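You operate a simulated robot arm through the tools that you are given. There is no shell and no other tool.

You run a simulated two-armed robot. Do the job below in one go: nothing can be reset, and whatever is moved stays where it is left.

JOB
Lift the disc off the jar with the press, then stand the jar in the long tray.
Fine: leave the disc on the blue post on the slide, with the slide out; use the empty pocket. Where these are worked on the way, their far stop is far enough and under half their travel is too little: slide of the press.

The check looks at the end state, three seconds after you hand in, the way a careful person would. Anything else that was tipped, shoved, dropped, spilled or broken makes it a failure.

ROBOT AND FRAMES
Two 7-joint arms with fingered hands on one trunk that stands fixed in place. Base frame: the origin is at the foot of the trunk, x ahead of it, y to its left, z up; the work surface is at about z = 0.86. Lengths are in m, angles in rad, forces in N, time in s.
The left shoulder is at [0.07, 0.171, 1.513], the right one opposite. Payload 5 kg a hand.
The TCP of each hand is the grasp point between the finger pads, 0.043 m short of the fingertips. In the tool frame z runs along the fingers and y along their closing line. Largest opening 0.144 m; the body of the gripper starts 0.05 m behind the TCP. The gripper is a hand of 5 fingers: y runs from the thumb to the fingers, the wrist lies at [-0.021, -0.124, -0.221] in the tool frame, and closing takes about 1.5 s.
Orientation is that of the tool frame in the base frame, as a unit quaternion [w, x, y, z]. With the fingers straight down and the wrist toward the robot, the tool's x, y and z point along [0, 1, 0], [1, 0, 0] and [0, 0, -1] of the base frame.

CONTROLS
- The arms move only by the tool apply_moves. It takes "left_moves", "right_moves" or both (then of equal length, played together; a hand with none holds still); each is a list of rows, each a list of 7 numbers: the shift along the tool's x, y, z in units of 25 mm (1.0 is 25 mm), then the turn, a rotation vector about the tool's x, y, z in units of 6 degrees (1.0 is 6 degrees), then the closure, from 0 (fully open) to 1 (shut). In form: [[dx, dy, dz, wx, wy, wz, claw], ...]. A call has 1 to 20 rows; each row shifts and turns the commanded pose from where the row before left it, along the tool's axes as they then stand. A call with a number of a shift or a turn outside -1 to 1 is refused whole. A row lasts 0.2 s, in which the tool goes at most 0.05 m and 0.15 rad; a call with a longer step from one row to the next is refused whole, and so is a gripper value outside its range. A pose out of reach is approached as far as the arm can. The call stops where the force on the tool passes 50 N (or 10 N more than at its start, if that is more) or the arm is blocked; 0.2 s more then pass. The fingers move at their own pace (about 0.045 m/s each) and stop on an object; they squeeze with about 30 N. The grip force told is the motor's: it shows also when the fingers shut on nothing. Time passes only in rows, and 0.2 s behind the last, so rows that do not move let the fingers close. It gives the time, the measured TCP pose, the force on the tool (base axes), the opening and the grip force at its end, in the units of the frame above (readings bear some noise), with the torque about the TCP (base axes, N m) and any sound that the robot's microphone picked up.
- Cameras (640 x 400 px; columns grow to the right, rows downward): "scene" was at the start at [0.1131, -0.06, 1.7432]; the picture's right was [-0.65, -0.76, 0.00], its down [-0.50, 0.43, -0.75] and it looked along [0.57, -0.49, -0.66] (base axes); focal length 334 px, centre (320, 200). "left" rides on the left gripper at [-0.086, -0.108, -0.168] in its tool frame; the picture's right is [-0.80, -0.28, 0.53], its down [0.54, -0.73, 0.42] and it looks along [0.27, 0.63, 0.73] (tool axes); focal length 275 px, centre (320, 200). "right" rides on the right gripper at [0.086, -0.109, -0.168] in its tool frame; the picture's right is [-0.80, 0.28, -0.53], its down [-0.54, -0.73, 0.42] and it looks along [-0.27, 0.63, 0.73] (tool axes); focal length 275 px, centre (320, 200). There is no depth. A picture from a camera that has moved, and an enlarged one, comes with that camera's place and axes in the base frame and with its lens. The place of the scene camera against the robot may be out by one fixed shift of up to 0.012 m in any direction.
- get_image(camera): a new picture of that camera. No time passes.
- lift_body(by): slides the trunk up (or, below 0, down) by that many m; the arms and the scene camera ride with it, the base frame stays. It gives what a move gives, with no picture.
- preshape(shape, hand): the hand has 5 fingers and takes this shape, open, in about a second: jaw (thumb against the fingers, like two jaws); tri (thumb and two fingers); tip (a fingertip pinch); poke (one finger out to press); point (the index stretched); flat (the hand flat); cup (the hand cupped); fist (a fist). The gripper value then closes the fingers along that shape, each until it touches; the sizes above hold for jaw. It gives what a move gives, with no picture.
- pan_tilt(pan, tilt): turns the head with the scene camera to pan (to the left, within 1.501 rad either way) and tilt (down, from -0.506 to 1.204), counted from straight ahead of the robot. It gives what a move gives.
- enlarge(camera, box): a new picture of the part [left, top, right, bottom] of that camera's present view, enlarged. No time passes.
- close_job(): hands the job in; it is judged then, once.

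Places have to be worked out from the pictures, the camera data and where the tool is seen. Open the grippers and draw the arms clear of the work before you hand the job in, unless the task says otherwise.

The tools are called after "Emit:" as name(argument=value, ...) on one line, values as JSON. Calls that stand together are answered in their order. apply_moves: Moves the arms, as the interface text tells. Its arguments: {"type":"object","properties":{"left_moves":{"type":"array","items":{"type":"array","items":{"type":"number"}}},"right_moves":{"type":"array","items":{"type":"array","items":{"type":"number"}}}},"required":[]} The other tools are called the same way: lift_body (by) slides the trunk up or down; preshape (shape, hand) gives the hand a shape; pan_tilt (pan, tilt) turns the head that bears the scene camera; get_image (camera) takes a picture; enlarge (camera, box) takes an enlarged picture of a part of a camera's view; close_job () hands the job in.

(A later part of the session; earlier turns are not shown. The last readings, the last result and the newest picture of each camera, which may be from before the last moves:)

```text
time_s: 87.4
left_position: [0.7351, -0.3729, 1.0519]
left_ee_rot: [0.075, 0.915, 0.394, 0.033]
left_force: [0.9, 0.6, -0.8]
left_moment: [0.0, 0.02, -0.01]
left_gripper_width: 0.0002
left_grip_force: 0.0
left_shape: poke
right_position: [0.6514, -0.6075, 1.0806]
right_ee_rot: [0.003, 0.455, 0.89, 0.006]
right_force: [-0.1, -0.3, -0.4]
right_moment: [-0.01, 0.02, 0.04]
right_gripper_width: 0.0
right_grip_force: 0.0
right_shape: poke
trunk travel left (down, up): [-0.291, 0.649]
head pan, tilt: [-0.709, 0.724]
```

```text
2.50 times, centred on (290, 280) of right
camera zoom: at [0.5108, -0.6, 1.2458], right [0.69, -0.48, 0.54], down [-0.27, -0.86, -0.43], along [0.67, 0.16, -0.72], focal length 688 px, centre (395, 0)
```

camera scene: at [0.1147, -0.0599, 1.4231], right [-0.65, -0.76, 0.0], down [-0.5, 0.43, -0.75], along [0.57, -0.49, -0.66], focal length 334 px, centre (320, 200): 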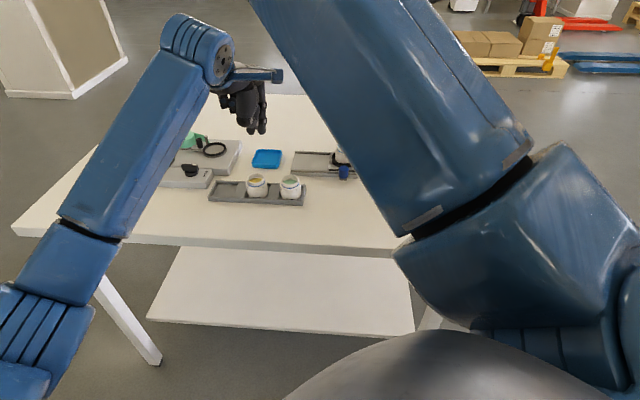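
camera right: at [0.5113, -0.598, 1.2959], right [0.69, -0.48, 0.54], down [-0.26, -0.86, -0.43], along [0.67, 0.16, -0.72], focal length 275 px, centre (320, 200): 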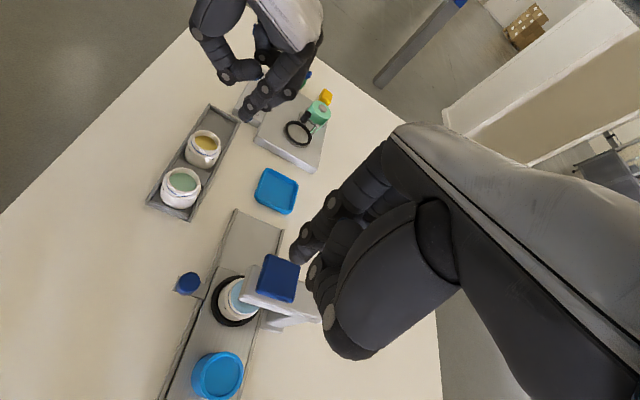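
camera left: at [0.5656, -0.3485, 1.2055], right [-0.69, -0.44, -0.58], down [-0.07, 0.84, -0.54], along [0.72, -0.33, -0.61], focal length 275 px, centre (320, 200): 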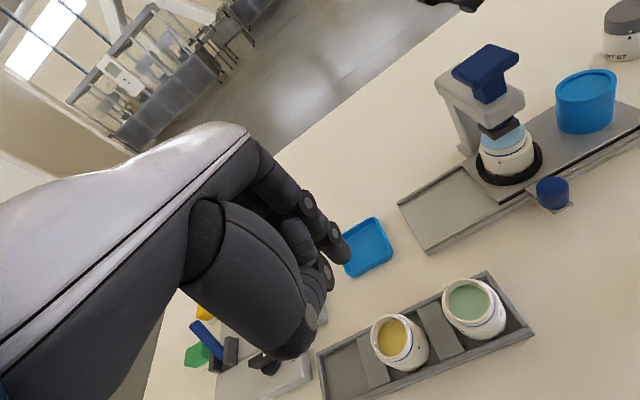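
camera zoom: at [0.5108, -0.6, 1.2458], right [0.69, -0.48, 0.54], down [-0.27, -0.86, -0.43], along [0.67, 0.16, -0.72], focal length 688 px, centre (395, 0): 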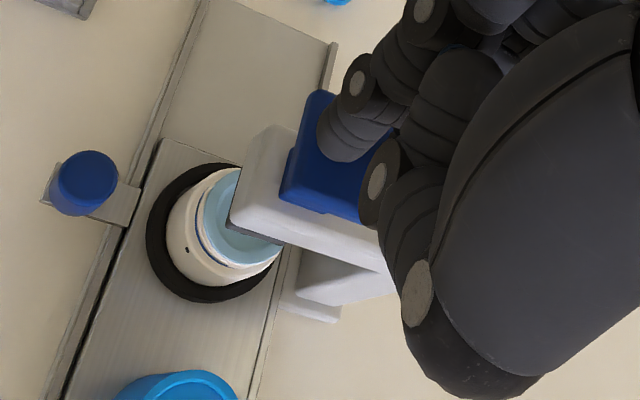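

The left hand shifted about 12 mm without a command, so I check whether the two arms are touching.

Emit:
get_image(camera="scene")

Emit:
get_image(camera="right")

```text
taken
camera scene: at [0.1134, -0.0604, 1.4232], right [-0.65, -0.76, 0.0], down [-0.5, 0.43, -0.75], along [0.57, -0.49, -0.66], focal length 334 px, centre (320, 200)
```

scene: 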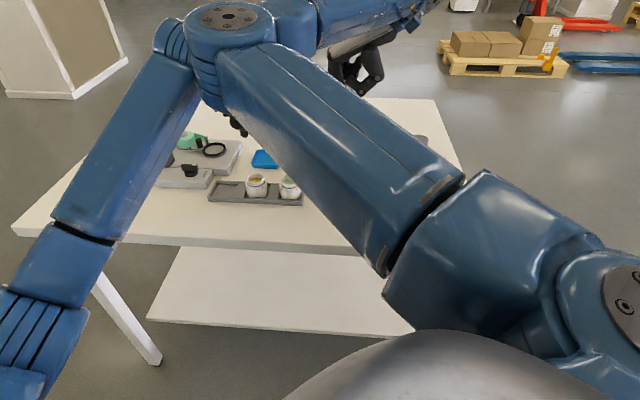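

```text
taken
camera right: at [0.5108, -0.6, 1.2458], right [0.69, -0.48, 0.54], down [-0.27, -0.86, -0.43], along [0.67, 0.16, -0.72], focal length 275 px, centre (320, 200)
```

right: 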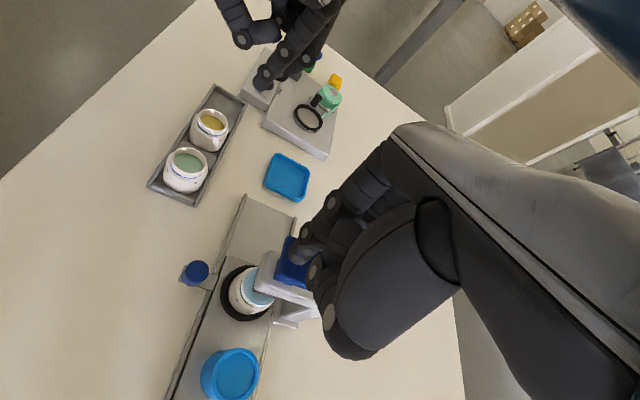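

The right elbow has come against the left forearm. I move the left arm out to the left while the right hand holds still above the cap.

Emit:
apply_moves(left_moves=[[0.68, -0.92, -0.4, 0, 0, 0, 0], [0.68, -0.92, -0.4, 0, 0, 0, 0], [0.68, -0.92, -0.4, 0, 0, 0, 0], [0.68, -0.92, -0.4, 0, 0, 0, 0], [0.68, -0.92, -0.4, 0, 0, 0, 0], [0.68, -0.92, -0.4, 0, 0, 0, 0], [0.68, -0.92, -0.4, 0, 0, 0, 0], [0.68, -0.92, -0.4, 0, 0, 0, 0], [0.68, -0.92, -0.4, 0, 0, 0, 0]])

Emit:
get_image(camera="scene")

Emit:
get_image(camera="left")

```text
time_s: 87.7
left_position: [0.7371, -0.3568, 1.0533]
left_ee_rot: [0.072, 0.913, 0.401, 0.037]
left_force: [5.1, -8.1, -1.3]
left_moment: [1.3, 0.52, 1.31]
left_gripper_width: 0.0
left_grip_force: 0.0
left_shape: poke
right_position: [0.6558, -0.5975, 1.0811]
right_ee_rot: [0.003, 0.449, 0.893, 0.003]
right_force: [-0.3, -0.6, 0.7]
right_moment: [-0.07, 0.02, 0.02]
right_gripper_width: 0.0001
right_grip_force: 0.0
right_shape: poke
trunk travel left (down, up): [-0.291, 0.649]
head pan, tilt: [-0.709, 0.724]
stopped in row 1 (left hand): the force on the tool passed its limit at 216 N (the readings are from after the stop); the commanded pose is now the measured one
```

```text
taken
camera scene: at [0.1134, -0.0578, 1.4233], right [-0.65, -0.76, 0.0], down [-0.5, 0.43, -0.75], along [0.57, -0.49, -0.66], focal length 334 px, centre (320, 200)
```

scene: 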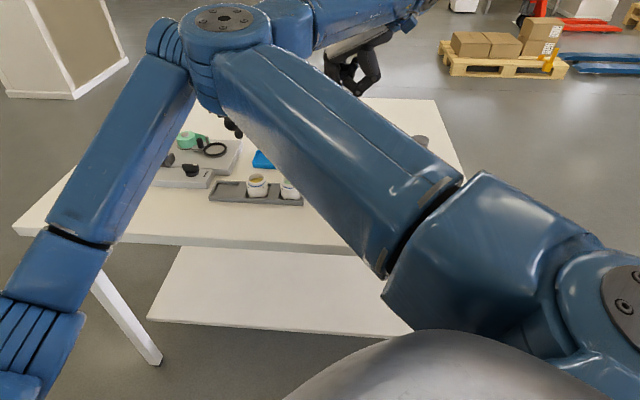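

```text
taken
camera left: at [0.5798, -0.3299, 1.2], right [-0.68, -0.45, -0.58], down [-0.11, 0.84, -0.53], along [0.73, -0.3, -0.62], focal length 275 px, centre (320, 200)
```

left: 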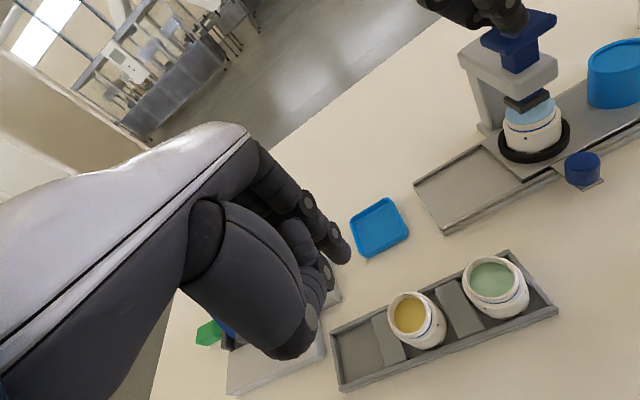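

The arms are pressing on each other. I reverse the right hand's last descent, which swings its elbow away, and leave the left alone for now.

Emit:
apply_moves(right_moves=[[0, 0, -0.5, 0, 0, 0, 0], [0, 0, -0.5, 0, 0, 0, 0], [0, 0, -0.5, 0, 0, 0, 0], [0, 0, -0.5, 0, 0, 0, 0], [0, 0, -0.5, 0, 0, 0, 0]])

Emit:
get_image(camera="scene")

```text
time_s: 88.9
left_position: [0.7361, -0.3597, 1.0531]
left_ee_rot: [0.072, 0.914, 0.398, 0.038]
left_force: [-0.2, -0.6, 0.5]
left_moment: [0.0, 0.0, -0.01]
left_gripper_width: 0.0
left_grip_force: 0.1
left_shape: poke
right_position: [0.6536, -0.5994, 1.143]
right_ee_rot: [0.001, 0.45, 0.893, 0.004]
right_force: [-0.1, 0.3, 1.2]
right_moment: [0.0, -0.05, 0.0]
right_gripper_width: 0.0002
right_grip_force: 0.1
right_shape: poke
trunk travel left (down, up): [-0.291, 0.649]
head pan, tilt: [-0.709, 0.724]
```

```text
taken
camera scene: at [0.1129, -0.0597, 1.4232], right [-0.65, -0.76, 0.0], down [-0.5, 0.43, -0.75], along [0.57, -0.49, -0.66], focal length 334 px, centre (320, 200)
```

scene: 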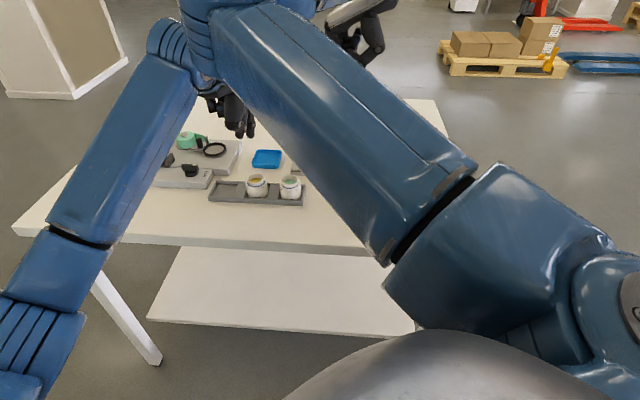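

Freed. I raise the right hand a little more and then withdraw the left arm to the left.

Emit:
apply_moves(right_moves=[[0, -0.3, -0.8, 0, 0, 0, 0], [0, -0.3, -0.8, 0, 0, 0, 0], [0, -0.3, -0.8, 0, 0, 0, 0]])

Emit:
get_image(camera="scene")

Emit:
get_image(camera="right")

```text
time_s: 89.7
left_position: [0.7349, -0.3591, 1.0537]
left_ee_rot: [0.071, 0.913, 0.399, 0.037]
left_force: [0.0, 0.2, -0.2]
left_moment: [0.02, -0.05, 0.04]
left_gripper_width: 0.0002
left_grip_force: 0.1
left_shape: poke
right_position: [0.6365, -0.6129, 1.2022]
right_ee_rot: [0.002, 0.449, 0.894, 0.004]
right_force: [-0.5, 0.2, 0.3]
right_moment: [-0.02, -0.01, 0.01]
right_gripper_width: 0.0
right_grip_force: 0.1
right_shape: poke
trunk travel left (down, up): [-0.291, 0.649]
head pan, tilt: [-0.709, 0.724]
```

```text
taken
camera scene: at [0.1125, -0.06, 1.4232], right [-0.65, -0.76, 0.0], down [-0.5, 0.43, -0.75], along [0.57, -0.49, -0.66], focal length 334 px, centre (320, 200)
```

scene: 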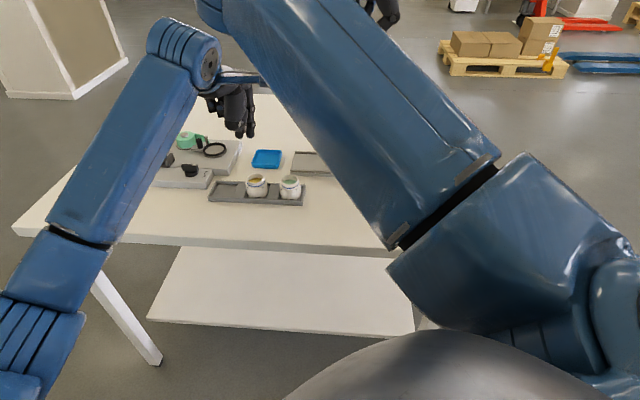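

```text
taken
camera right: at [0.496, -0.6084, 1.3675], right [0.7, -0.47, 0.54], down [-0.26, -0.87, -0.43], along [0.67, 0.16, -0.73], focal length 275 px, centre (320, 200)
```

right: 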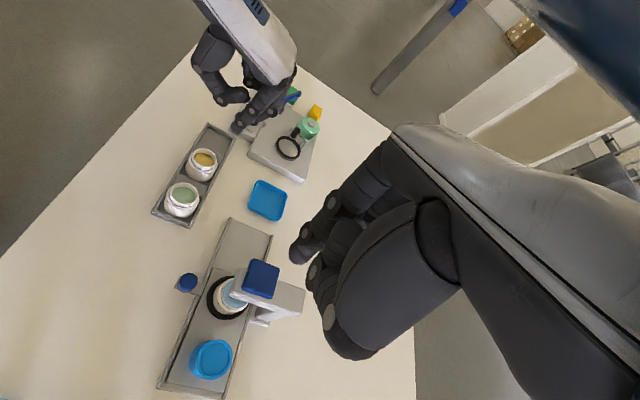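

Now the left arm can be withdrawn back along its own forearm direction.

Emit:
apply_moves(left_moves=[[0.44, -0.94, -0.1, 0, 0, 0, 0], [0.44, -0.94, -0.1, 0, 0, 0, 0], [0.44, -0.94, -0.1, 0, 0, 0, 0], [0.44, -0.94, -0.1, 0, 0, 0, 0], [0.44, -0.94, -0.3, 0, 0, 0, 0], [0.44, -0.94, -0.3, 0, 0, 0, 0], [0.44, -0.94, -0.3, 0, 0, 0, 0], [0.44, -0.94, -0.3, 0, 0, 0, 0], [0.44, -0.94, -0.3, 0, 0, 0, 0], [0.44, -0.94, -0.3, 0, 0, 0, 0], [0.44, -0.94, -0.3, 0, 0, 0, 0]])

Emit:
get_image(camera="scene")

Emit:
get_image(camera="left")

```text
time_s: 92.1
left_position: [0.6227, -0.0888, 1.0742]
left_ee_rot: [0.072, 0.913, 0.399, 0.036]
left_force: [0.1, -0.6, -0.6]
left_moment: [-0.02, -0.03, 0.0]
left_gripper_width: 0.0
left_grip_force: 0.1
left_shape: poke
right_position: [0.6373, -0.6131, 1.202]
right_ee_rot: [0.003, 0.45, 0.893, 0.004]
right_force: [0.3, 0.5, 2.1]
right_moment: [-0.06, -0.02, -0.01]
right_gripper_width: 0.0001
right_grip_force: 0.1
right_shape: poke
trunk travel left (down, up): [-0.291, 0.649]
head pan, tilt: [-0.709, 0.724]
```

```text
taken
camera scene: at [0.1128, -0.0587, 1.4233], right [-0.65, -0.76, 0.0], down [-0.5, 0.43, -0.75], along [0.57, -0.49, -0.66], focal length 334 px, centre (320, 200)
```

scene: 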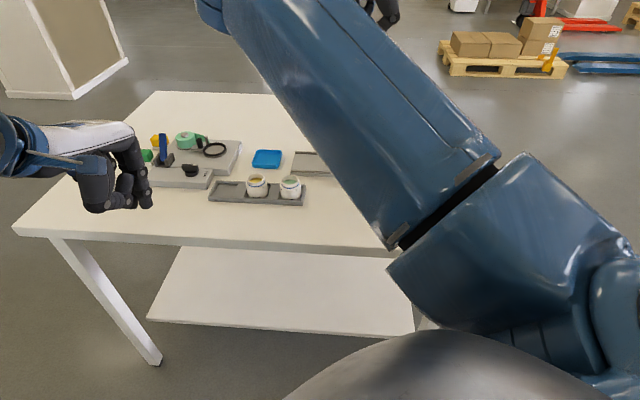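

```text
taken
camera left: at [0.4658, -0.0621, 1.221], right [-0.68, -0.45, -0.58], down [-0.1, 0.84, -0.53], along [0.73, -0.3, -0.62], focal length 275 px, centre (320, 200)
```

left: 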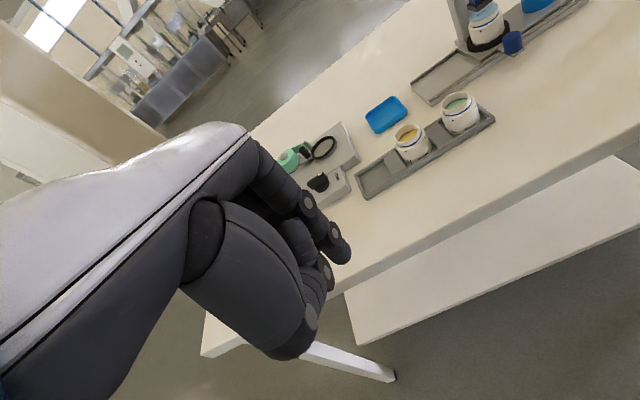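

The left arm is clear. I turn the right hand to yaw +60° so its elbow stays further up and out, and recheck its fingertip position over the cap.

Emit:
apply_moves(right_moves=[[0, 0, 0, 0, 0, -1, 0], [0, 0, 0, 0, 0, -1, 0], [0, 0, 0, 0, 0, -1, 0], [0, 0, 0, 0, 0, -1, 0]])

Emit:
get_image(camera="right")

Emit:
get_image(camera="scene")

```text
time_s: 93.1
left_position: [0.6232, -0.0904, 1.0754]
left_ee_rot: [0.071, 0.914, 0.398, 0.037]
left_force: [0.6, 0.0, -0.6]
left_moment: [0.0, 0.0, 0.0]
left_gripper_width: 0.0
left_grip_force: 0.1
left_shape: poke
right_position: [0.6374, -0.6139, 1.2013]
right_ee_rot: [0.002, 0.253, 0.967, 0.004]
right_force: [0.6, -0.1, -0.2]
right_moment: [0.02, -0.01, 0.0]
right_gripper_width: 0.0
right_grip_force: 0.1
right_shape: poke
trunk travel left (down, up): [-0.291, 0.649]
head pan, tilt: [-0.709, 0.724]
```

```text
taken
camera right: at [0.5069, -0.6652, 1.3672], right [0.83, -0.15, 0.54], down [0.12, -0.9, -0.43], along [0.55, 0.42, -0.73], focal length 275 px, centre (320, 200)
```

right: 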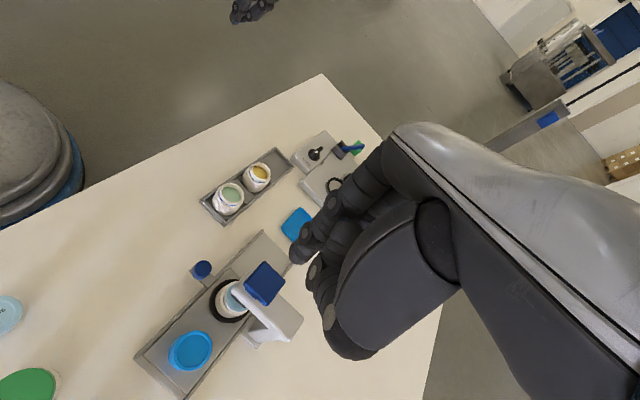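

```text
taken
camera scene: at [0.1128, -0.06, 1.4232], right [-0.65, -0.76, 0.0], down [-0.5, 0.43, -0.75], along [0.57, -0.49, -0.66], focal length 334 px, centre (320, 200)
```

scene: 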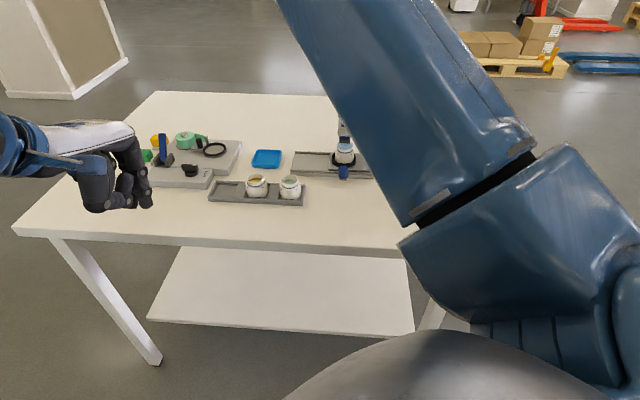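

The cap measures at (0.652, -0.604, 1.03) from here too. I descend over it again, watching the elbow.

Emit:
apply_moves(right_moves=[[-0.048, 0.127, 0.8, 0, 0, 0, 0], [-0.048, 0.127, 0.8, 0, 0, 0, 0], [-0.048, 0.127, 0.8, 0, 0, 0, 0], [-0.048, 0.127, 0.8, 0, 0, 0, 0], [-0.048, 0.127, 0.8, 0, 0, 0, 0], [-0.048, 0.127, 0.7, 0, 0, 0, 0]])

Emit:
get_image(camera="scene")

Emit:
enlarge(camera="right", box=[180, 200, 380, 370])

```text
time_s: 94.5
left_position: [0.6246, -0.0908, 1.0752]
left_ee_rot: [0.071, 0.914, 0.398, 0.036]
left_force: [0.2, 0.3, -0.2]
left_moment: [0.02, 0.03, -0.01]
left_gripper_width: 0.0
left_grip_force: 0.1
left_shape: poke
right_position: [0.6537, -0.5996, 1.0861]
right_ee_rot: [0.002, 0.255, 0.967, 0.002]
right_force: [-0.2, -0.1, -0.6]
right_moment: [0.02, 0.01, -0.03]
right_gripper_width: 0.0002
right_grip_force: 0.1
right_shape: poke
trunk travel left (down, up): [-0.291, 0.649]
head pan, tilt: [-0.709, 0.724]
```

```text
taken
camera scene: at [0.1138, -0.0602, 1.4232], right [-0.65, -0.76, 0.0], down [-0.5, 0.43, -0.75], along [0.57, -0.49, -0.66], focal length 334 px, centre (320, 200)
```

scene: 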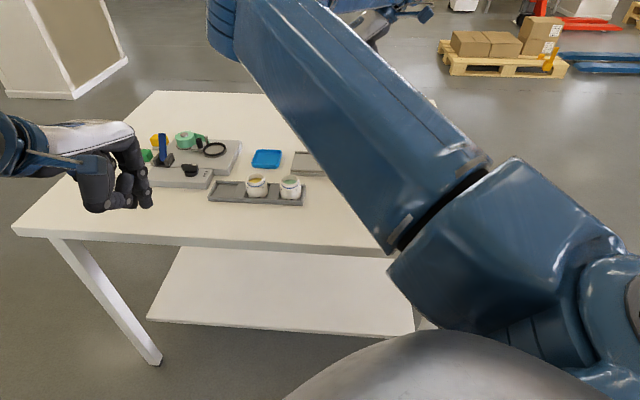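

```text
2.35 times, centred on (280, 285) of right
camera zoom: at [0.524, -0.6508, 1.2501], right [0.83, -0.15, 0.54], down [0.12, -0.9, -0.43], along [0.55, 0.42, -0.73], focal length 648 px, centre (414, 0)
```

zoom: 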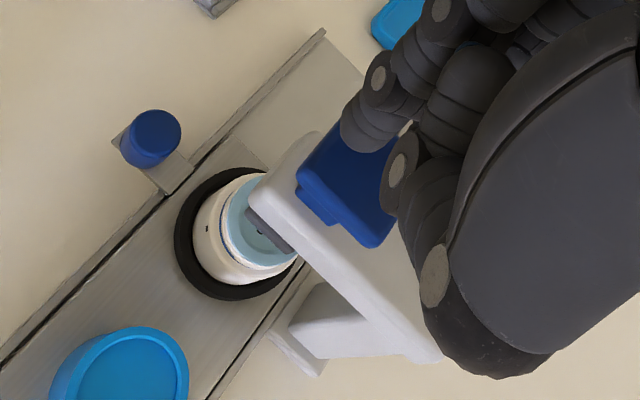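

Both fingertips will land on the cap but off to one side, so I shift about 1 cm toward its centre and then go down in 5 mm steps.

Emit:
apply_moves(right_moves=[[0.27, -0.34, 0, 0, 0, 0, 0], [0, 0, 0.2, 0, 0, 0, 0], [0, 0, 0.2, 0, 0, 0, 0], [0, 0, 0.2, 0, 0, 0, 0], [0, 0, 0.2, 0, 0, 0, 0]])

Emit:
enlarge(camera="right", box=[180, 200, 380, 370])

```text
time_s: 95.7
left_position: [0.6223, -0.0891, 1.0745]
left_ee_rot: [0.073, 0.913, 0.399, 0.037]
left_force: [0.0, 0.2, -0.5]
left_moment: [-0.03, 0.03, -0.01]
left_gripper_width: 0.0
left_grip_force: 0.0
left_shape: poke
right_position: [0.6429, -0.6023, 1.0673]
right_ee_rot: [0.004, 0.254, 0.967, 0.001]
right_force: [2.3, -0.1, 9.4]
right_moment: [-0.11, -0.22, 0.01]
right_gripper_width: 0.0001
right_grip_force: 0.1
right_shape: poke
trunk travel left (down, up): [-0.291, 0.649]
head pan, tilt: [-0.709, 0.724]
heard: click
```

```text
2.35 times, centred on (280, 285) of right
camera zoom: at [0.5132, -0.654, 1.2317], right [0.83, -0.15, 0.54], down [0.12, -0.9, -0.42], along [0.55, 0.42, -0.73], focal length 648 px, centre (414, 0)
```

zoom: 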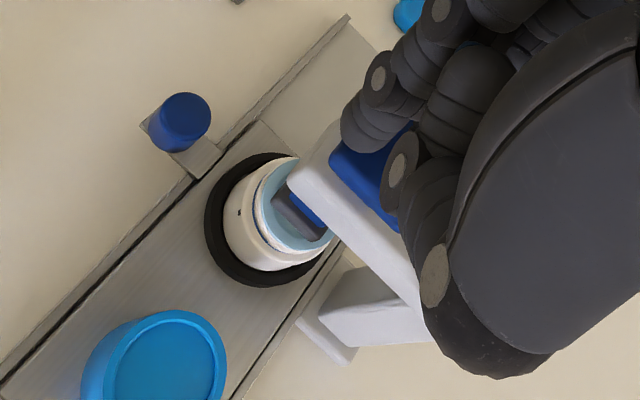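

A click was heard at about 9 N, so the foot has taken hold of the disc. I raise the hand and look.

Emit:
apply_moves(right_moves=[[0, 0, -0.3, 0, 0, 0, 0], [0, 0, -0.6, 0, 0, 0, 0], [0, 0, -0.8, 0, 0, 0, 0], [0, 0, -0.8, 0, 0, 0, 0], [0, 0, -0.8, 0, 0, 0, 0]])

Emit:
enlarge(camera="right", box=[160, 200, 360, 370])

Emit:
get_image(camera="left")

```text
time_s: 96.9
left_position: [0.6222, -0.0906, 1.0754]
left_ee_rot: [0.072, 0.914, 0.398, 0.038]
left_force: [0.3, 0.5, 0.4]
left_moment: [-0.01, 0.0, 0.01]
left_gripper_width: 0.0
left_grip_force: 0.1
left_shape: poke
right_position: [0.6406, -0.604, 1.1477]
right_ee_rot: [0.003, 0.254, 0.967, 0.004]
right_force: [-0.4, 0.6, -0.1]
right_moment: [-0.04, -0.02, 0.0]
right_gripper_width: 0.0
right_grip_force: 0.0
right_shape: poke
trunk travel left (down, up): [-0.291, 0.649]
head pan, tilt: [-0.709, 0.724]
```

```text
2.35 times, centred on (260, 285) of right
camera zoom: at [0.5116, -0.655, 1.3131], right [0.83, -0.15, 0.54], down [0.12, -0.9, -0.43], along [0.55, 0.42, -0.73], focal length 648 px, centre (461, 0)
```

zoom: 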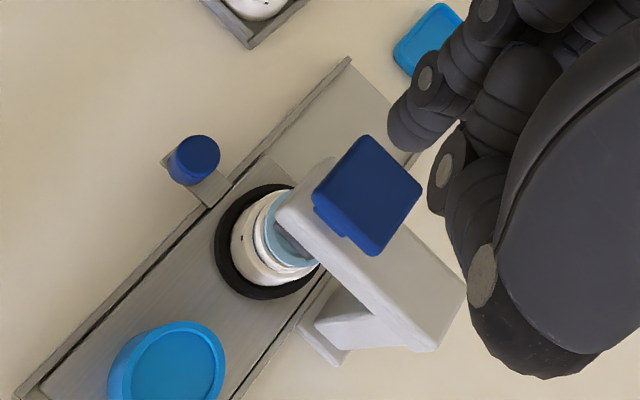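

```text
taken
camera left: at [0.4657, -0.0629, 1.2211], right [-0.68, -0.45, -0.58], down [-0.1, 0.84, -0.53], along [0.73, -0.3, -0.62], focal length 275 px, centre (320, 200)
```

left: 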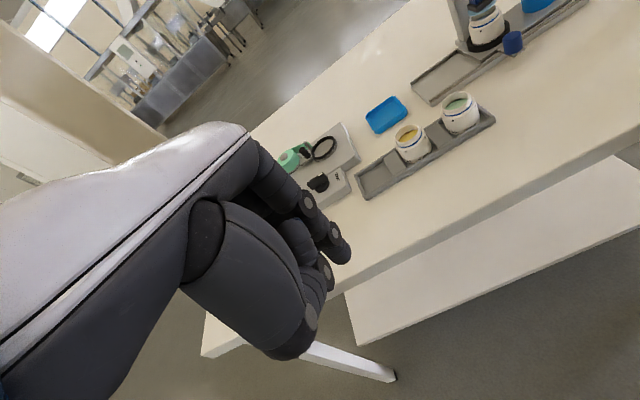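

Emit:
enlarge(camera="left", box=[430, 0, 560, 70])

Emit:
enlarge(camera="right", box=[215, 250, 315, 340])

```text
4.92 times, centred on (495, 35) of left
camera zoom: at [0.4657, -0.0629, 1.2211], right [-0.68, -0.45, -0.58], down [-0.1, 0.84, -0.53], along [0.73, -0.3, -0.62], focal length 1355 px, centre (-542, 1012)
```

zoom: 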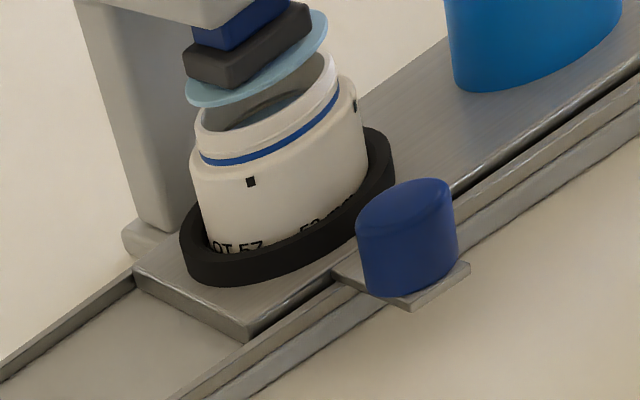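

```text
4.44 times, centred on (265, 295) of right
camera zoom: at [0.5116, -0.655, 1.3131], right [0.83, -0.15, 0.54], down [0.12, -0.9, -0.43], along [0.55, 0.42, -0.73], focal length 1224 px, centre (564, -222)
```

zoom: 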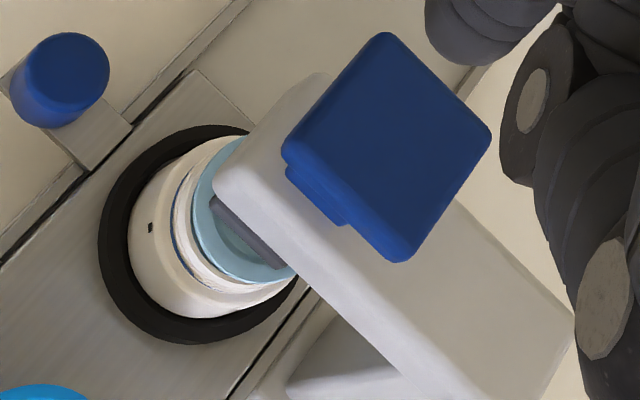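

The disc now hangs on the press foot and the jar below is open. I withdraw the right hand to the right so the left can work on the slide knob again.

Emit:
apply_moves(right_moves=[[0.3, -0.3, -0.8, 0, 0, 0, 0], [0.926, -0.96, -0.2, 0, 0, 0, 0], [0.926, -0.96, -0.2, 0, 0, 0, 0], [0.926, -0.96, -0.2, 0, 0, 0, 0], [0.926, -0.96, -0.2, 0, 0, 0, 0], [0.926, -0.96, -0.2, 0, 0, 0, 0], [0.926, -0.96, -0.2, 0, 0, 0, 0], [0.926, -0.96, -0.2, 0, 0, 0, 0], [0.926, -0.96, -0.2, 0, 0, 0, 0], [0.926, -0.96, -0.2, 0, 0, 0, 0]])

Emit:
get_image(camera="scene")

```text
time_s: 99.1
left_position: [0.6217, -0.091, 1.0751]
left_ee_rot: [0.072, 0.914, 0.399, 0.036]
left_force: [-0.7, -0.1, -0.3]
left_moment: [0.03, -0.02, 0.03]
left_gripper_width: 0.0
left_grip_force: 0.1
left_shape: poke
right_position: [0.3419, -0.6946, 1.2112]
right_ee_rot: [0.003, 0.254, 0.967, 0.003]
right_force: [-0.1, 0.1, 0.6]
right_moment: [0.05, -0.03, -0.01]
right_gripper_width: 0.0003
right_grip_force: 0.0
right_shape: poke
trunk travel left (down, up): [-0.291, 0.649]
head pan, tilt: [-0.709, 0.724]
```

```text
taken
camera scene: at [0.1115, -0.0607, 1.4233], right [-0.65, -0.76, 0.0], down [-0.5, 0.43, -0.75], along [0.57, -0.49, -0.66], focal length 334 px, centre (320, 200)
```

scene: 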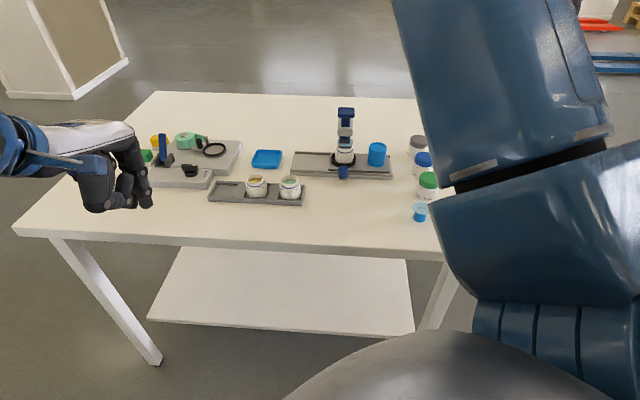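

Now I carry the left hand back in front of the press, at a safe height, to test how far right it can reach.

Emit:
apply_moves(left_moves=[[-0.97, 0.825, -0.046, 0, 0, 0, 0], [-0.97, 0.825, -0.046, 0, 0, 0, 0], [-0.97, 0.825, -0.046, 0, 0, 0, 0], [-0.97, 0.825, -0.046, 0, 0, 0, 0], [-0.97, 0.825, -0.046, 0, 0, 0, 0], [-0.97, 0.825, -0.046, 0, 0, 0, 0], [-0.97, 0.825, -0.046, 0, 0, 0, 0], [-0.97, 0.825, -0.046, 0, 0, 0, 0], [-0.97, 0.825, -0.046, 0, 0, 0, 0], [-0.97, 0.825, -0.046, 0, 0, 0, 0], [-0.97, 0.825, -0.046, 0, 0, 0, 0], [-0.97, 0.825, -0.046, 0, 0, 0, 0], [-0.97, 0.825, -0.046, 0, 0, 0, 0]])

Emit:
get_image(camera="scene")

```text
time_s: 101.9
left_position: [0.6004, -0.5006, 1.1295]
left_ee_rot: [0.071, 0.913, 0.399, 0.037]
left_force: [-0.8, -1.0, -1.0]
left_moment: [-0.03, -0.04, 0.02]
left_gripper_width: 0.0
left_grip_force: 0.0
left_shape: poke
right_position: [0.3415, -0.6942, 1.2105]
right_ee_rot: [0.003, 0.255, 0.967, 0.004]
right_force: [-1.0, -0.6, 0.5]
right_moment: [0.02, -0.05, -0.03]
right_gripper_width: 0.0001
right_grip_force: 0.0
right_shape: poke
trunk travel left (down, up): [-0.291, 0.649]
head pan, tilt: [-0.709, 0.724]
```

```text
taken
camera scene: at [0.1119, -0.0611, 1.4232], right [-0.65, -0.76, 0.0], down [-0.5, 0.43, -0.75], along [0.57, -0.49, -0.66], focal length 334 px, centre (320, 200)
```

scene: 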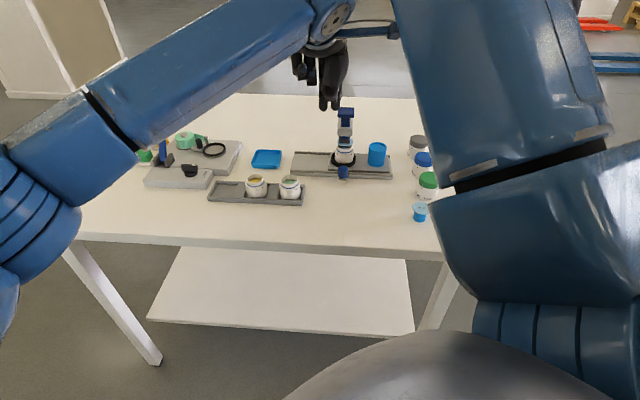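

It follows exactly here. I continue a little further right to test the needed place.

Emit:
apply_moves(left_moves=[[-0.8, 0.375, 0.157, 0, 0, 0, 0], [-0.8, 0.375, 0.157, 0, 0, 0, 0], [-0.8, 0.375, 0.157, 0, 0, 0, 0], [-0.8, 0.375, 0.157, 0, 0, 0, 0]])

Emit:
get_image(camera="left")

Emit:
get_image(camera="scene")

```text
time_s: 102.9
left_position: [0.5953, -0.5194, 1.1285]
left_ee_rot: [0.072, 0.913, 0.4, 0.037]
left_force: [0.0, 0.1, -0.6]
left_moment: [-0.01, 0.0, 0.01]
left_gripper_width: 0.0
left_grip_force: 0.0
left_shape: poke
left hand out of reach, approached as far as the arm can: row 2, 3, 4
right_position: [0.3429, -0.6925, 1.2109]
right_ee_rot: [0.003, 0.255, 0.967, 0.004]
right_force: [-0.8, -0.2, -0.2]
right_moment: [0.01, 0.02, -0.01]
right_gripper_width: 0.0
right_grip_force: 0.1
right_shape: poke
trunk travel left (down, up): [-0.291, 0.649]
head pan, tilt: [-0.709, 0.724]
```

```text
taken
camera left: at [0.4386, -0.4925, 1.2742], right [-0.68, -0.45, -0.58], down [-0.1, 0.84, -0.53], along [0.73, -0.3, -0.62], focal length 275 px, centre (320, 200)
```

left: 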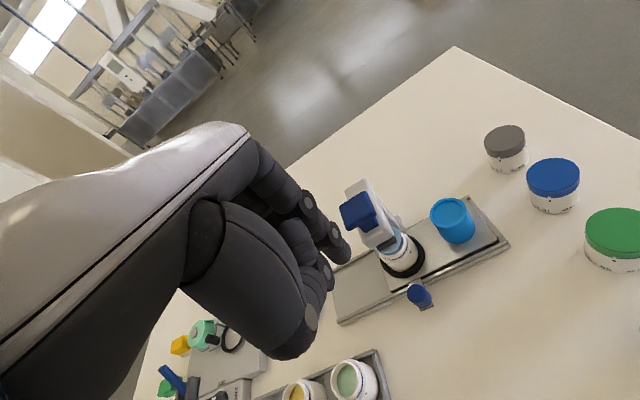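

```text
taken
camera scene: at [0.1125, -0.0606, 1.4233], right [-0.65, -0.76, 0.0], down [-0.5, 0.43, -0.75], along [0.57, -0.49, -0.66], focal length 334 px, centre (320, 200)
```

scene: 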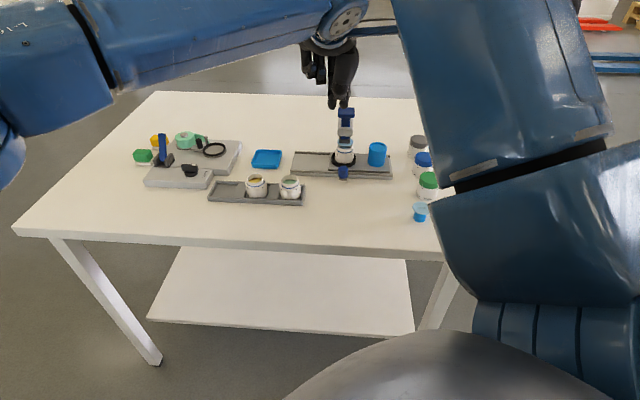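

The left arm runs out of range at this yaw. I turn the hand further (toward yaw -75°), which brings its wrist back left, and see whether that extends its reach to the right.

Emit:
apply_moves(left_moves=[[0, 0, -0.3, 0, 0, 1, 0], [0, 0, -0.3, 0, 0, 1, 0], [0, 0, 0, 0, 0, 1, 0], [0, 0, 0, 0, 0, 1, 0], [0, 0, 0, 0, 0, 1, 0]])

Emit:
get_image(camera="left")

Emit:
get_image(camera="scene")

```text
time_s: 104.1
left_position: [0.5956, -0.5183, 1.1417]
left_ee_rot: [0.06, 0.986, 0.148, 0.054]
left_force: [-0.1, 0.8, -0.1]
left_moment: [0.01, -0.03, -0.03]
left_gripper_width: 0.0001
left_grip_force: 0.0
left_shape: poke
right_position: [0.3436, -0.693, 1.2112]
right_ee_rot: [0.003, 0.255, 0.967, 0.005]
right_force: [-0.2, 0.5, 0.0]
right_moment: [-0.02, 0.0, 0.01]
right_gripper_width: 0.0002
right_grip_force: 0.0
right_shape: poke
trunk travel left (down, up): [-0.291, 0.649]
head pan, tilt: [-0.709, 0.724]
```

```text
taken
camera left: at [0.4625, -0.4235, 1.2845], right [-0.77, -0.02, -0.64], down [0.36, 0.81, -0.47], along [0.52, -0.59, -0.62], focal length 275 px, centre (320, 200)
```

left: 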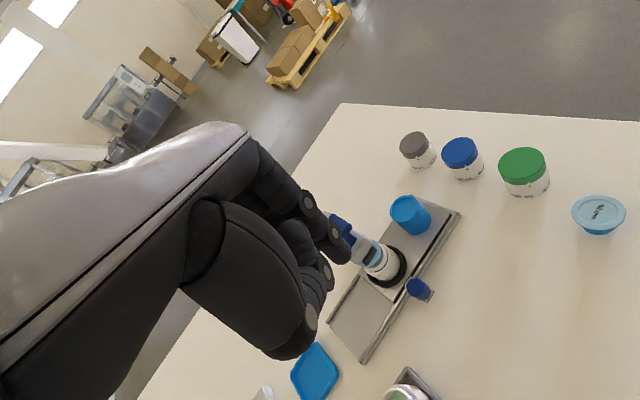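

```text
taken
camera scene: at [0.1131, -0.0602, 1.4232], right [-0.65, -0.76, 0.0], down [-0.5, 0.43, -0.75], along [0.57, -0.49, -0.66], focal length 334 px, centre (320, 200)
```

scene: 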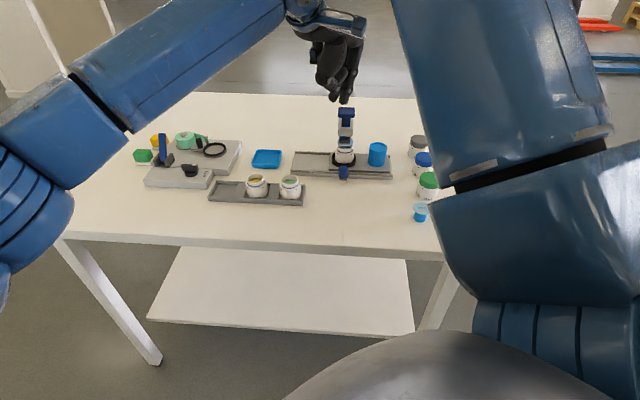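

Emit:
apply_moves(left_moves=[[-0.46, 0.715, 0.056, 0, 0, 0, 0], [-0.46, 0.715, 0.056, 0, 0, 0, 0], [-0.46, 0.715, 0.056, 0, 0, 0, 0], [-0.46, 0.715, 0.056, 0, 0, 0, 0]])

Emit:
get_image(camera="left")

Emit:
get_image(camera="scene")

```text
time_s: 105.1
left_position: [0.5899, -0.5377, 1.1416]
left_ee_rot: [0.06, 0.985, 0.15, 0.054]
left_force: [-1.1, -0.3, 0.6]
left_moment: [-0.02, 0.02, 0.01]
left_gripper_width: 0.0001
left_grip_force: 0.1
left_shape: poke
left hand out of reach, approached as far as the arm can: row 2, 3, 4
right_position: [0.3427, -0.6938, 1.2104]
right_ee_rot: [0.003, 0.255, 0.967, 0.004]
right_force: [-0.3, 0.0, -0.4]
right_moment: [0.05, -0.02, -0.02]
right_gripper_width: 0.0
right_grip_force: 0.0
right_shape: poke
trunk travel left (down, up): [-0.291, 0.649]
head pan, tilt: [-0.709, 0.724]
```

```text
taken
camera left: at [0.4559, -0.4432, 1.2846], right [-0.77, -0.03, -0.64], down [0.36, 0.81, -0.47], along [0.53, -0.59, -0.61], focal length 275 px, centre (320, 200)
```

left: 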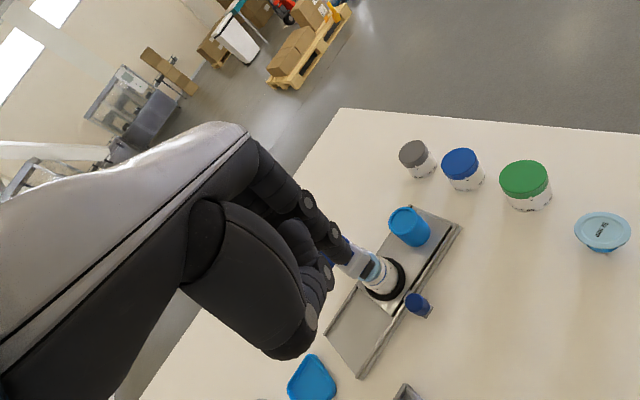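

```text
taken
camera scene: at [0.1124, -0.0605, 1.4233], right [-0.65, -0.76, 0.0], down [-0.5, 0.43, -0.75], along [0.57, -0.49, -0.66], focal length 334 px, centre (320, 200)
```

scene: 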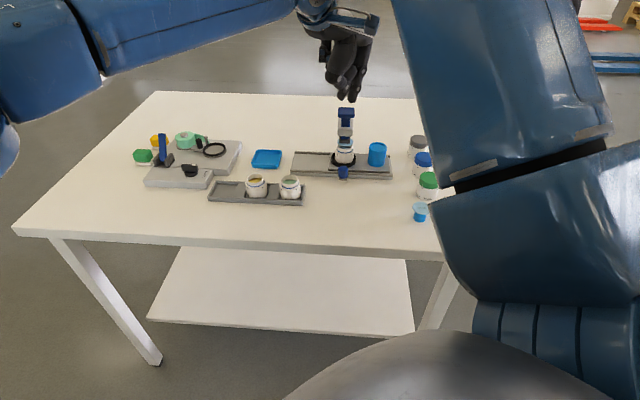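

The limit is the left wrist at about y = -0.395, so I need the hand pointing right (yaw -90°) and pitched so the fingertips lead. I step back slightly and turn to that orientation.

Emit:
apply_moves(left_moves=[[0.43, -0.7, -0.06, 0, 0, 0, 0], [0.43, -0.7, -0.06, 0, 0, 0, 0], [0, 0, 0, -0.829, -0.522, 0.871, 0], [0, 0, 0, -0.829, -0.522, 0.871, 0], [0, 0, 0, -0.829, -0.522, 0.871, 0], [0, 0, 0, 0, 0, 0, 0]])

Emit:
get_image(camera="scene")

```text
time_s: 106.5
left_position: [0.5995, -0.4965, 1.1422]
left_ee_rot: [0.191, 0.982, -0.001, 0.0]
left_force: [-0.4, 0.7, 0.3]
left_moment: [-0.01, -0.05, 0.0]
left_gripper_width: 0.0001
left_grip_force: 0.1
left_shape: poke
right_position: [0.3428, -0.6942, 1.2104]
right_ee_rot: [0.002, 0.255, 0.967, 0.003]
right_force: [0.6, -0.2, -0.3]
right_moment: [0.01, -0.01, -0.02]
right_gripper_width: 0.0
right_grip_force: 0.0
right_shape: poke
trunk travel left (down, up): [-0.291, 0.649]
head pan, tilt: [-0.709, 0.724]
```

```text
taken
camera scene: at [0.1127, -0.0603, 1.4232], right [-0.65, -0.76, 0.0], down [-0.5, 0.43, -0.75], along [0.57, -0.49, -0.66], focal length 334 px, centre (320, 200)
```

scene: 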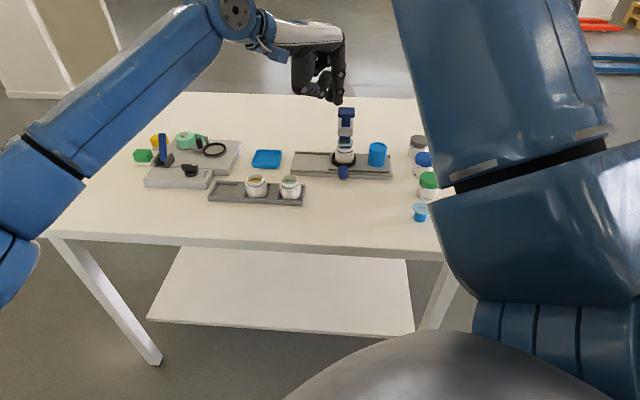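

Yaw -90° with 22° pitch is attainable, but the outer fingers would pass too near the press, so I turn back to yaw -65° keeping the pitch, which keeps them clear while still giving the reach.

Emit:
apply_moves(left_moves=[[0, 0, 0, 0, 0.39, -0.966, 0], [0, 0, 0, 0, 0.39, -0.966, 0], [0, 0, 0, 0, 0.39, -0.966, 0], [0, 0, 0, 0, 0.39, -0.966, 0], [0, 0, 0, 0, 0, 0, 0]])

Emit:
get_image(camera="left")

Emit:
get_image(camera="scene")

```text
time_s: 107.7
left_position: [0.6007, -0.496, 1.1431]
left_ee_rot: [0.185, 0.958, 0.213, 0.042]
left_force: [-0.5, 0.8, 0.7]
left_moment: [-0.01, 0.01, -0.02]
left_gripper_width: 0.0003
left_grip_force: 0.0
left_shape: poke
right_position: [0.3432, -0.6936, 1.2102]
right_ee_rot: [0.003, 0.254, 0.967, 0.003]
right_force: [-0.5, 0.9, 0.4]
right_moment: [-0.02, -0.01, 0.0]
right_gripper_width: 0.0
right_grip_force: 0.0
right_shape: poke
trunk travel left (down, up): [-0.291, 0.649]
head pan, tilt: [-0.709, 0.724]
```

```text
taken
camera left: at [0.4534, -0.3843, 1.257], right [-0.75, -0.28, -0.6], down [0.27, 0.7, -0.66], along [0.6, -0.66, -0.44], focal length 275 px, centre (320, 200)
```

left: 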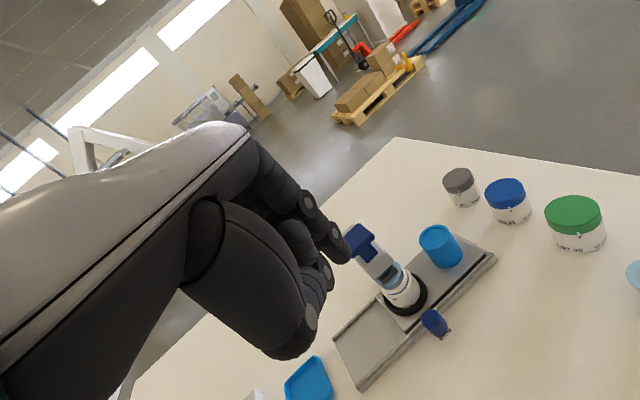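

```text
taken
camera scene: at [0.1134, -0.0599, 1.4232], right [-0.65, -0.76, 0.0], down [-0.5, 0.43, -0.75], along [0.57, -0.49, -0.66], focal length 334 px, centre (320, 200)
```

scene: 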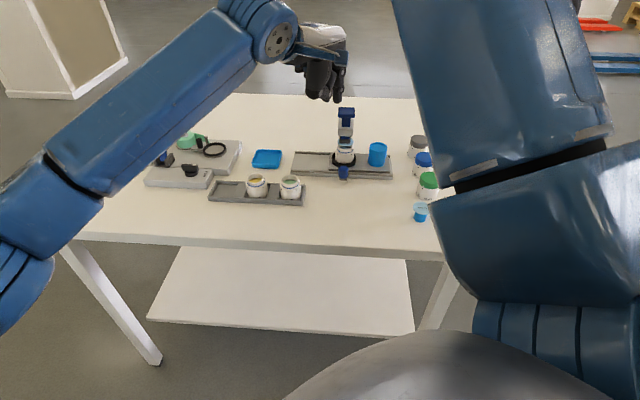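

Emit:
enlarge(camera="left", box=[320, 210, 510, 380])

```text
2.35 times, centred on (415, 295) of left
camera zoom: at [0.4534, -0.3843, 1.257], right [-0.75, -0.28, -0.6], down [0.27, 0.7, -0.66], along [0.6, -0.66, -0.44], focal length 648 px, centre (96, -24)
```

zoom: 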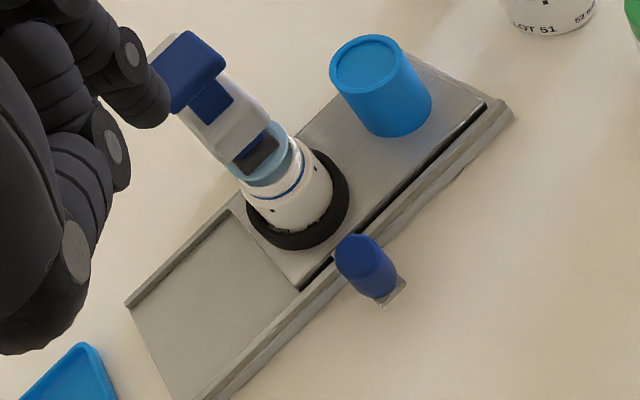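

The knob is at (0.606, -0.555) now. I move at height to the spot just to the right of it.

Emit:
apply_moves(left_moves=[[-0.673, 0.533, 0.214, 0, 0, 0, 0], [-0.673, 0.533, 0.214, 0, 0, 0, 0], [-0.673, 0.533, 0.214, 0, 0, 0, 0], [-0.673, 0.533, 0.214, 0, 0, 0, 0], [0, 0, 0, 0, 0, 0, 0]])

Emit:
get_image(camera="scene")

```text
time_s: 108.9
left_position: [0.5634, -0.5765, 1.1426]
left_ee_rot: [0.187, 0.958, 0.213, 0.041]
left_force: [0.0, 0.8, 0.1]
left_moment: [0.01, 0.04, -0.04]
left_gripper_width: 0.0
left_grip_force: 0.1
left_shape: poke
right_position: [0.3457, -0.6937, 1.211]
right_ee_rot: [0.004, 0.255, 0.967, 0.002]
right_force: [0.1, -0.4, -0.1]
right_moment: [0.03, -0.01, 0.03]
right_gripper_width: 0.0
right_grip_force: 0.1
right_shape: poke
trunk travel left (down, up): [-0.291, 0.649]
head pan, tilt: [-0.709, 0.724]
```

```text
taken
camera scene: at [0.1138, -0.0598, 1.4231], right [-0.65, -0.76, 0.0], down [-0.5, 0.43, -0.75], along [0.57, -0.49, -0.66], focal length 334 px, centre (320, 200)
```

scene: 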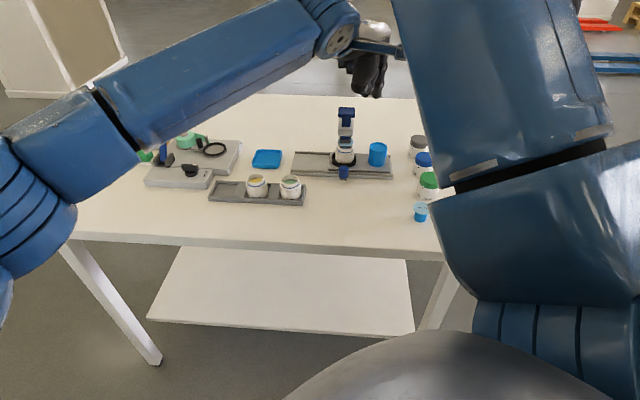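

Reached without drift. I descend most of the way.

Emit:
apply_moves(left_moves=[[0, -0.378, 0.942, 0, 0, 0, 0], [0, -0.378, 0.942, 0, 0, 0, 0], [0, -0.378, 0.942, 0, 0, 0, 0], [0, -0.378, 0.942, 0, 0, 0, 0], [0, -0.378, 0.942, 0, 0, 0, 0], [0, -0.378, 0.942, 0, 0, 0, 0]])

Emit:
get_image(camera="left")

Emit:
enlarge(camera="scene", box=[280, 70, 420, 200])

```text
time_s: 110.3
left_position: [0.5632, -0.5766, 0.9899]
left_ee_rot: [0.186, 0.958, 0.212, 0.041]
left_force: [-0.2, -0.2, 0.6]
left_moment: [0.02, 0.01, 0.0]
left_gripper_width: 0.0002
left_grip_force: 0.0
left_shape: poke
right_position: [0.3435, -0.6929, 1.2101]
right_ee_rot: [0.003, 0.254, 0.967, 0.004]
right_force: [0.2, -0.7, 0.0]
right_moment: [0.0, 0.04, -0.02]
right_gripper_width: 0.0
right_grip_force: 0.0
right_shape: poke
trunk travel left (down, up): [-0.291, 0.649]
head pan, tilt: [-0.709, 0.724]
```

```text
taken
camera left: at [0.4168, -0.4644, 1.1036], right [-0.75, -0.28, -0.6], down [0.27, 0.7, -0.66], along [0.6, -0.66, -0.44], focal length 275 px, centre (320, 200)
```

left: 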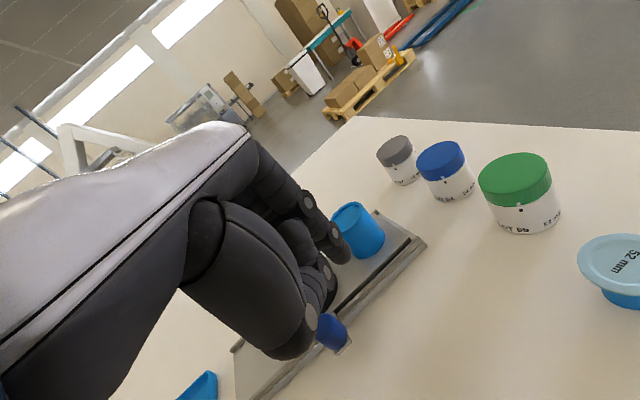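

```text
3.08 times, centred on (350, 135) of scene
camera zoom: at [0.1134, -0.0604, 1.4233], right [-0.65, -0.76, 0.0], down [-0.5, 0.43, -0.75], along [0.57, -0.49, -0.66], focal length 1027 px, centre (228, 400)
```

zoom: 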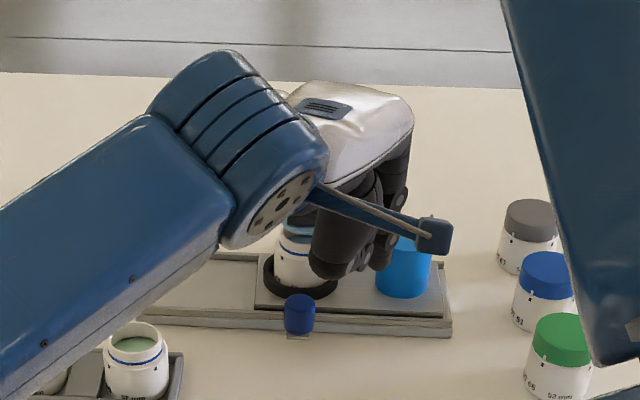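

Fingers are to the right of the knob and clear of the press. I descend the rest of the way.

Emit:
apply_moves(left_moves=[[0, -0.285, 0.71, 0, 0, 0, 0], [0, -0.285, 0.71, 0, 0, 0, 0], [0, -0.285, 0.71, 0, 0, 0, 0]])

Emit:
get_image(camera="left")

Emit:
enlarge(camera="scene", box=[290, 90, 410, 200])

```text
time_s: 111.1
left_position: [0.5629, -0.5779, 0.933]
left_ee_rot: [0.187, 0.958, 0.212, 0.042]
left_force: [0.2, -0.6, -0.5]
left_moment: [0.04, -0.03, 0.02]
left_gripper_width: 0.0
left_grip_force: 0.2
left_shape: poke
right_position: [0.3426, -0.6943, 1.211]
right_ee_rot: [0.002, 0.255, 0.967, 0.004]
right_force: [0.2, 0.4, -0.2]
right_moment: [-0.01, 0.0, 0.04]
right_gripper_width: 0.0
right_grip_force: 0.1
right_shape: poke
trunk travel left (down, up): [-0.291, 0.649]
head pan, tilt: [-0.709, 0.724]
```

```text
taken
camera left: at [0.4169, -0.4666, 1.0474], right [-0.75, -0.28, -0.6], down [0.27, 0.7, -0.66], along [0.6, -0.66, -0.44], focal length 275 px, centre (320, 200)
```

left: 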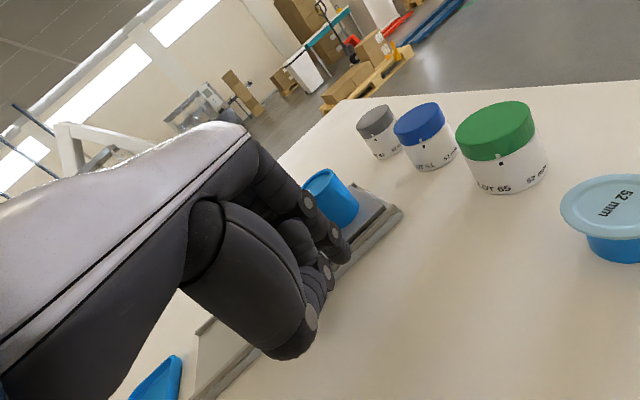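

```text
3.64 times, centred on (350, 145) of scene
camera zoom: at [0.1133, -0.0602, 1.4233], right [-0.65, -0.76, 0.0], down [-0.5, 0.43, -0.75], along [0.57, -0.49, -0.66], focal length 1213 px, centre (211, 400)
```

zoom: 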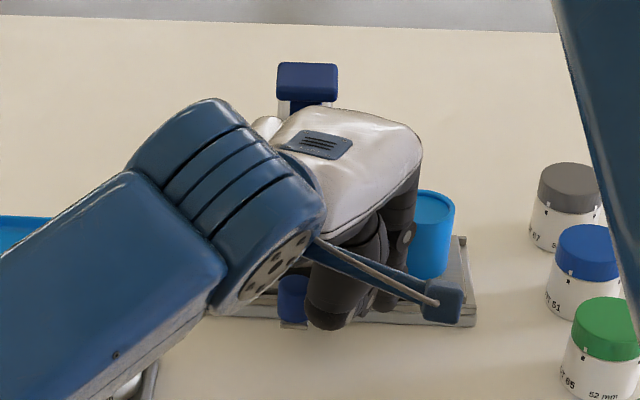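

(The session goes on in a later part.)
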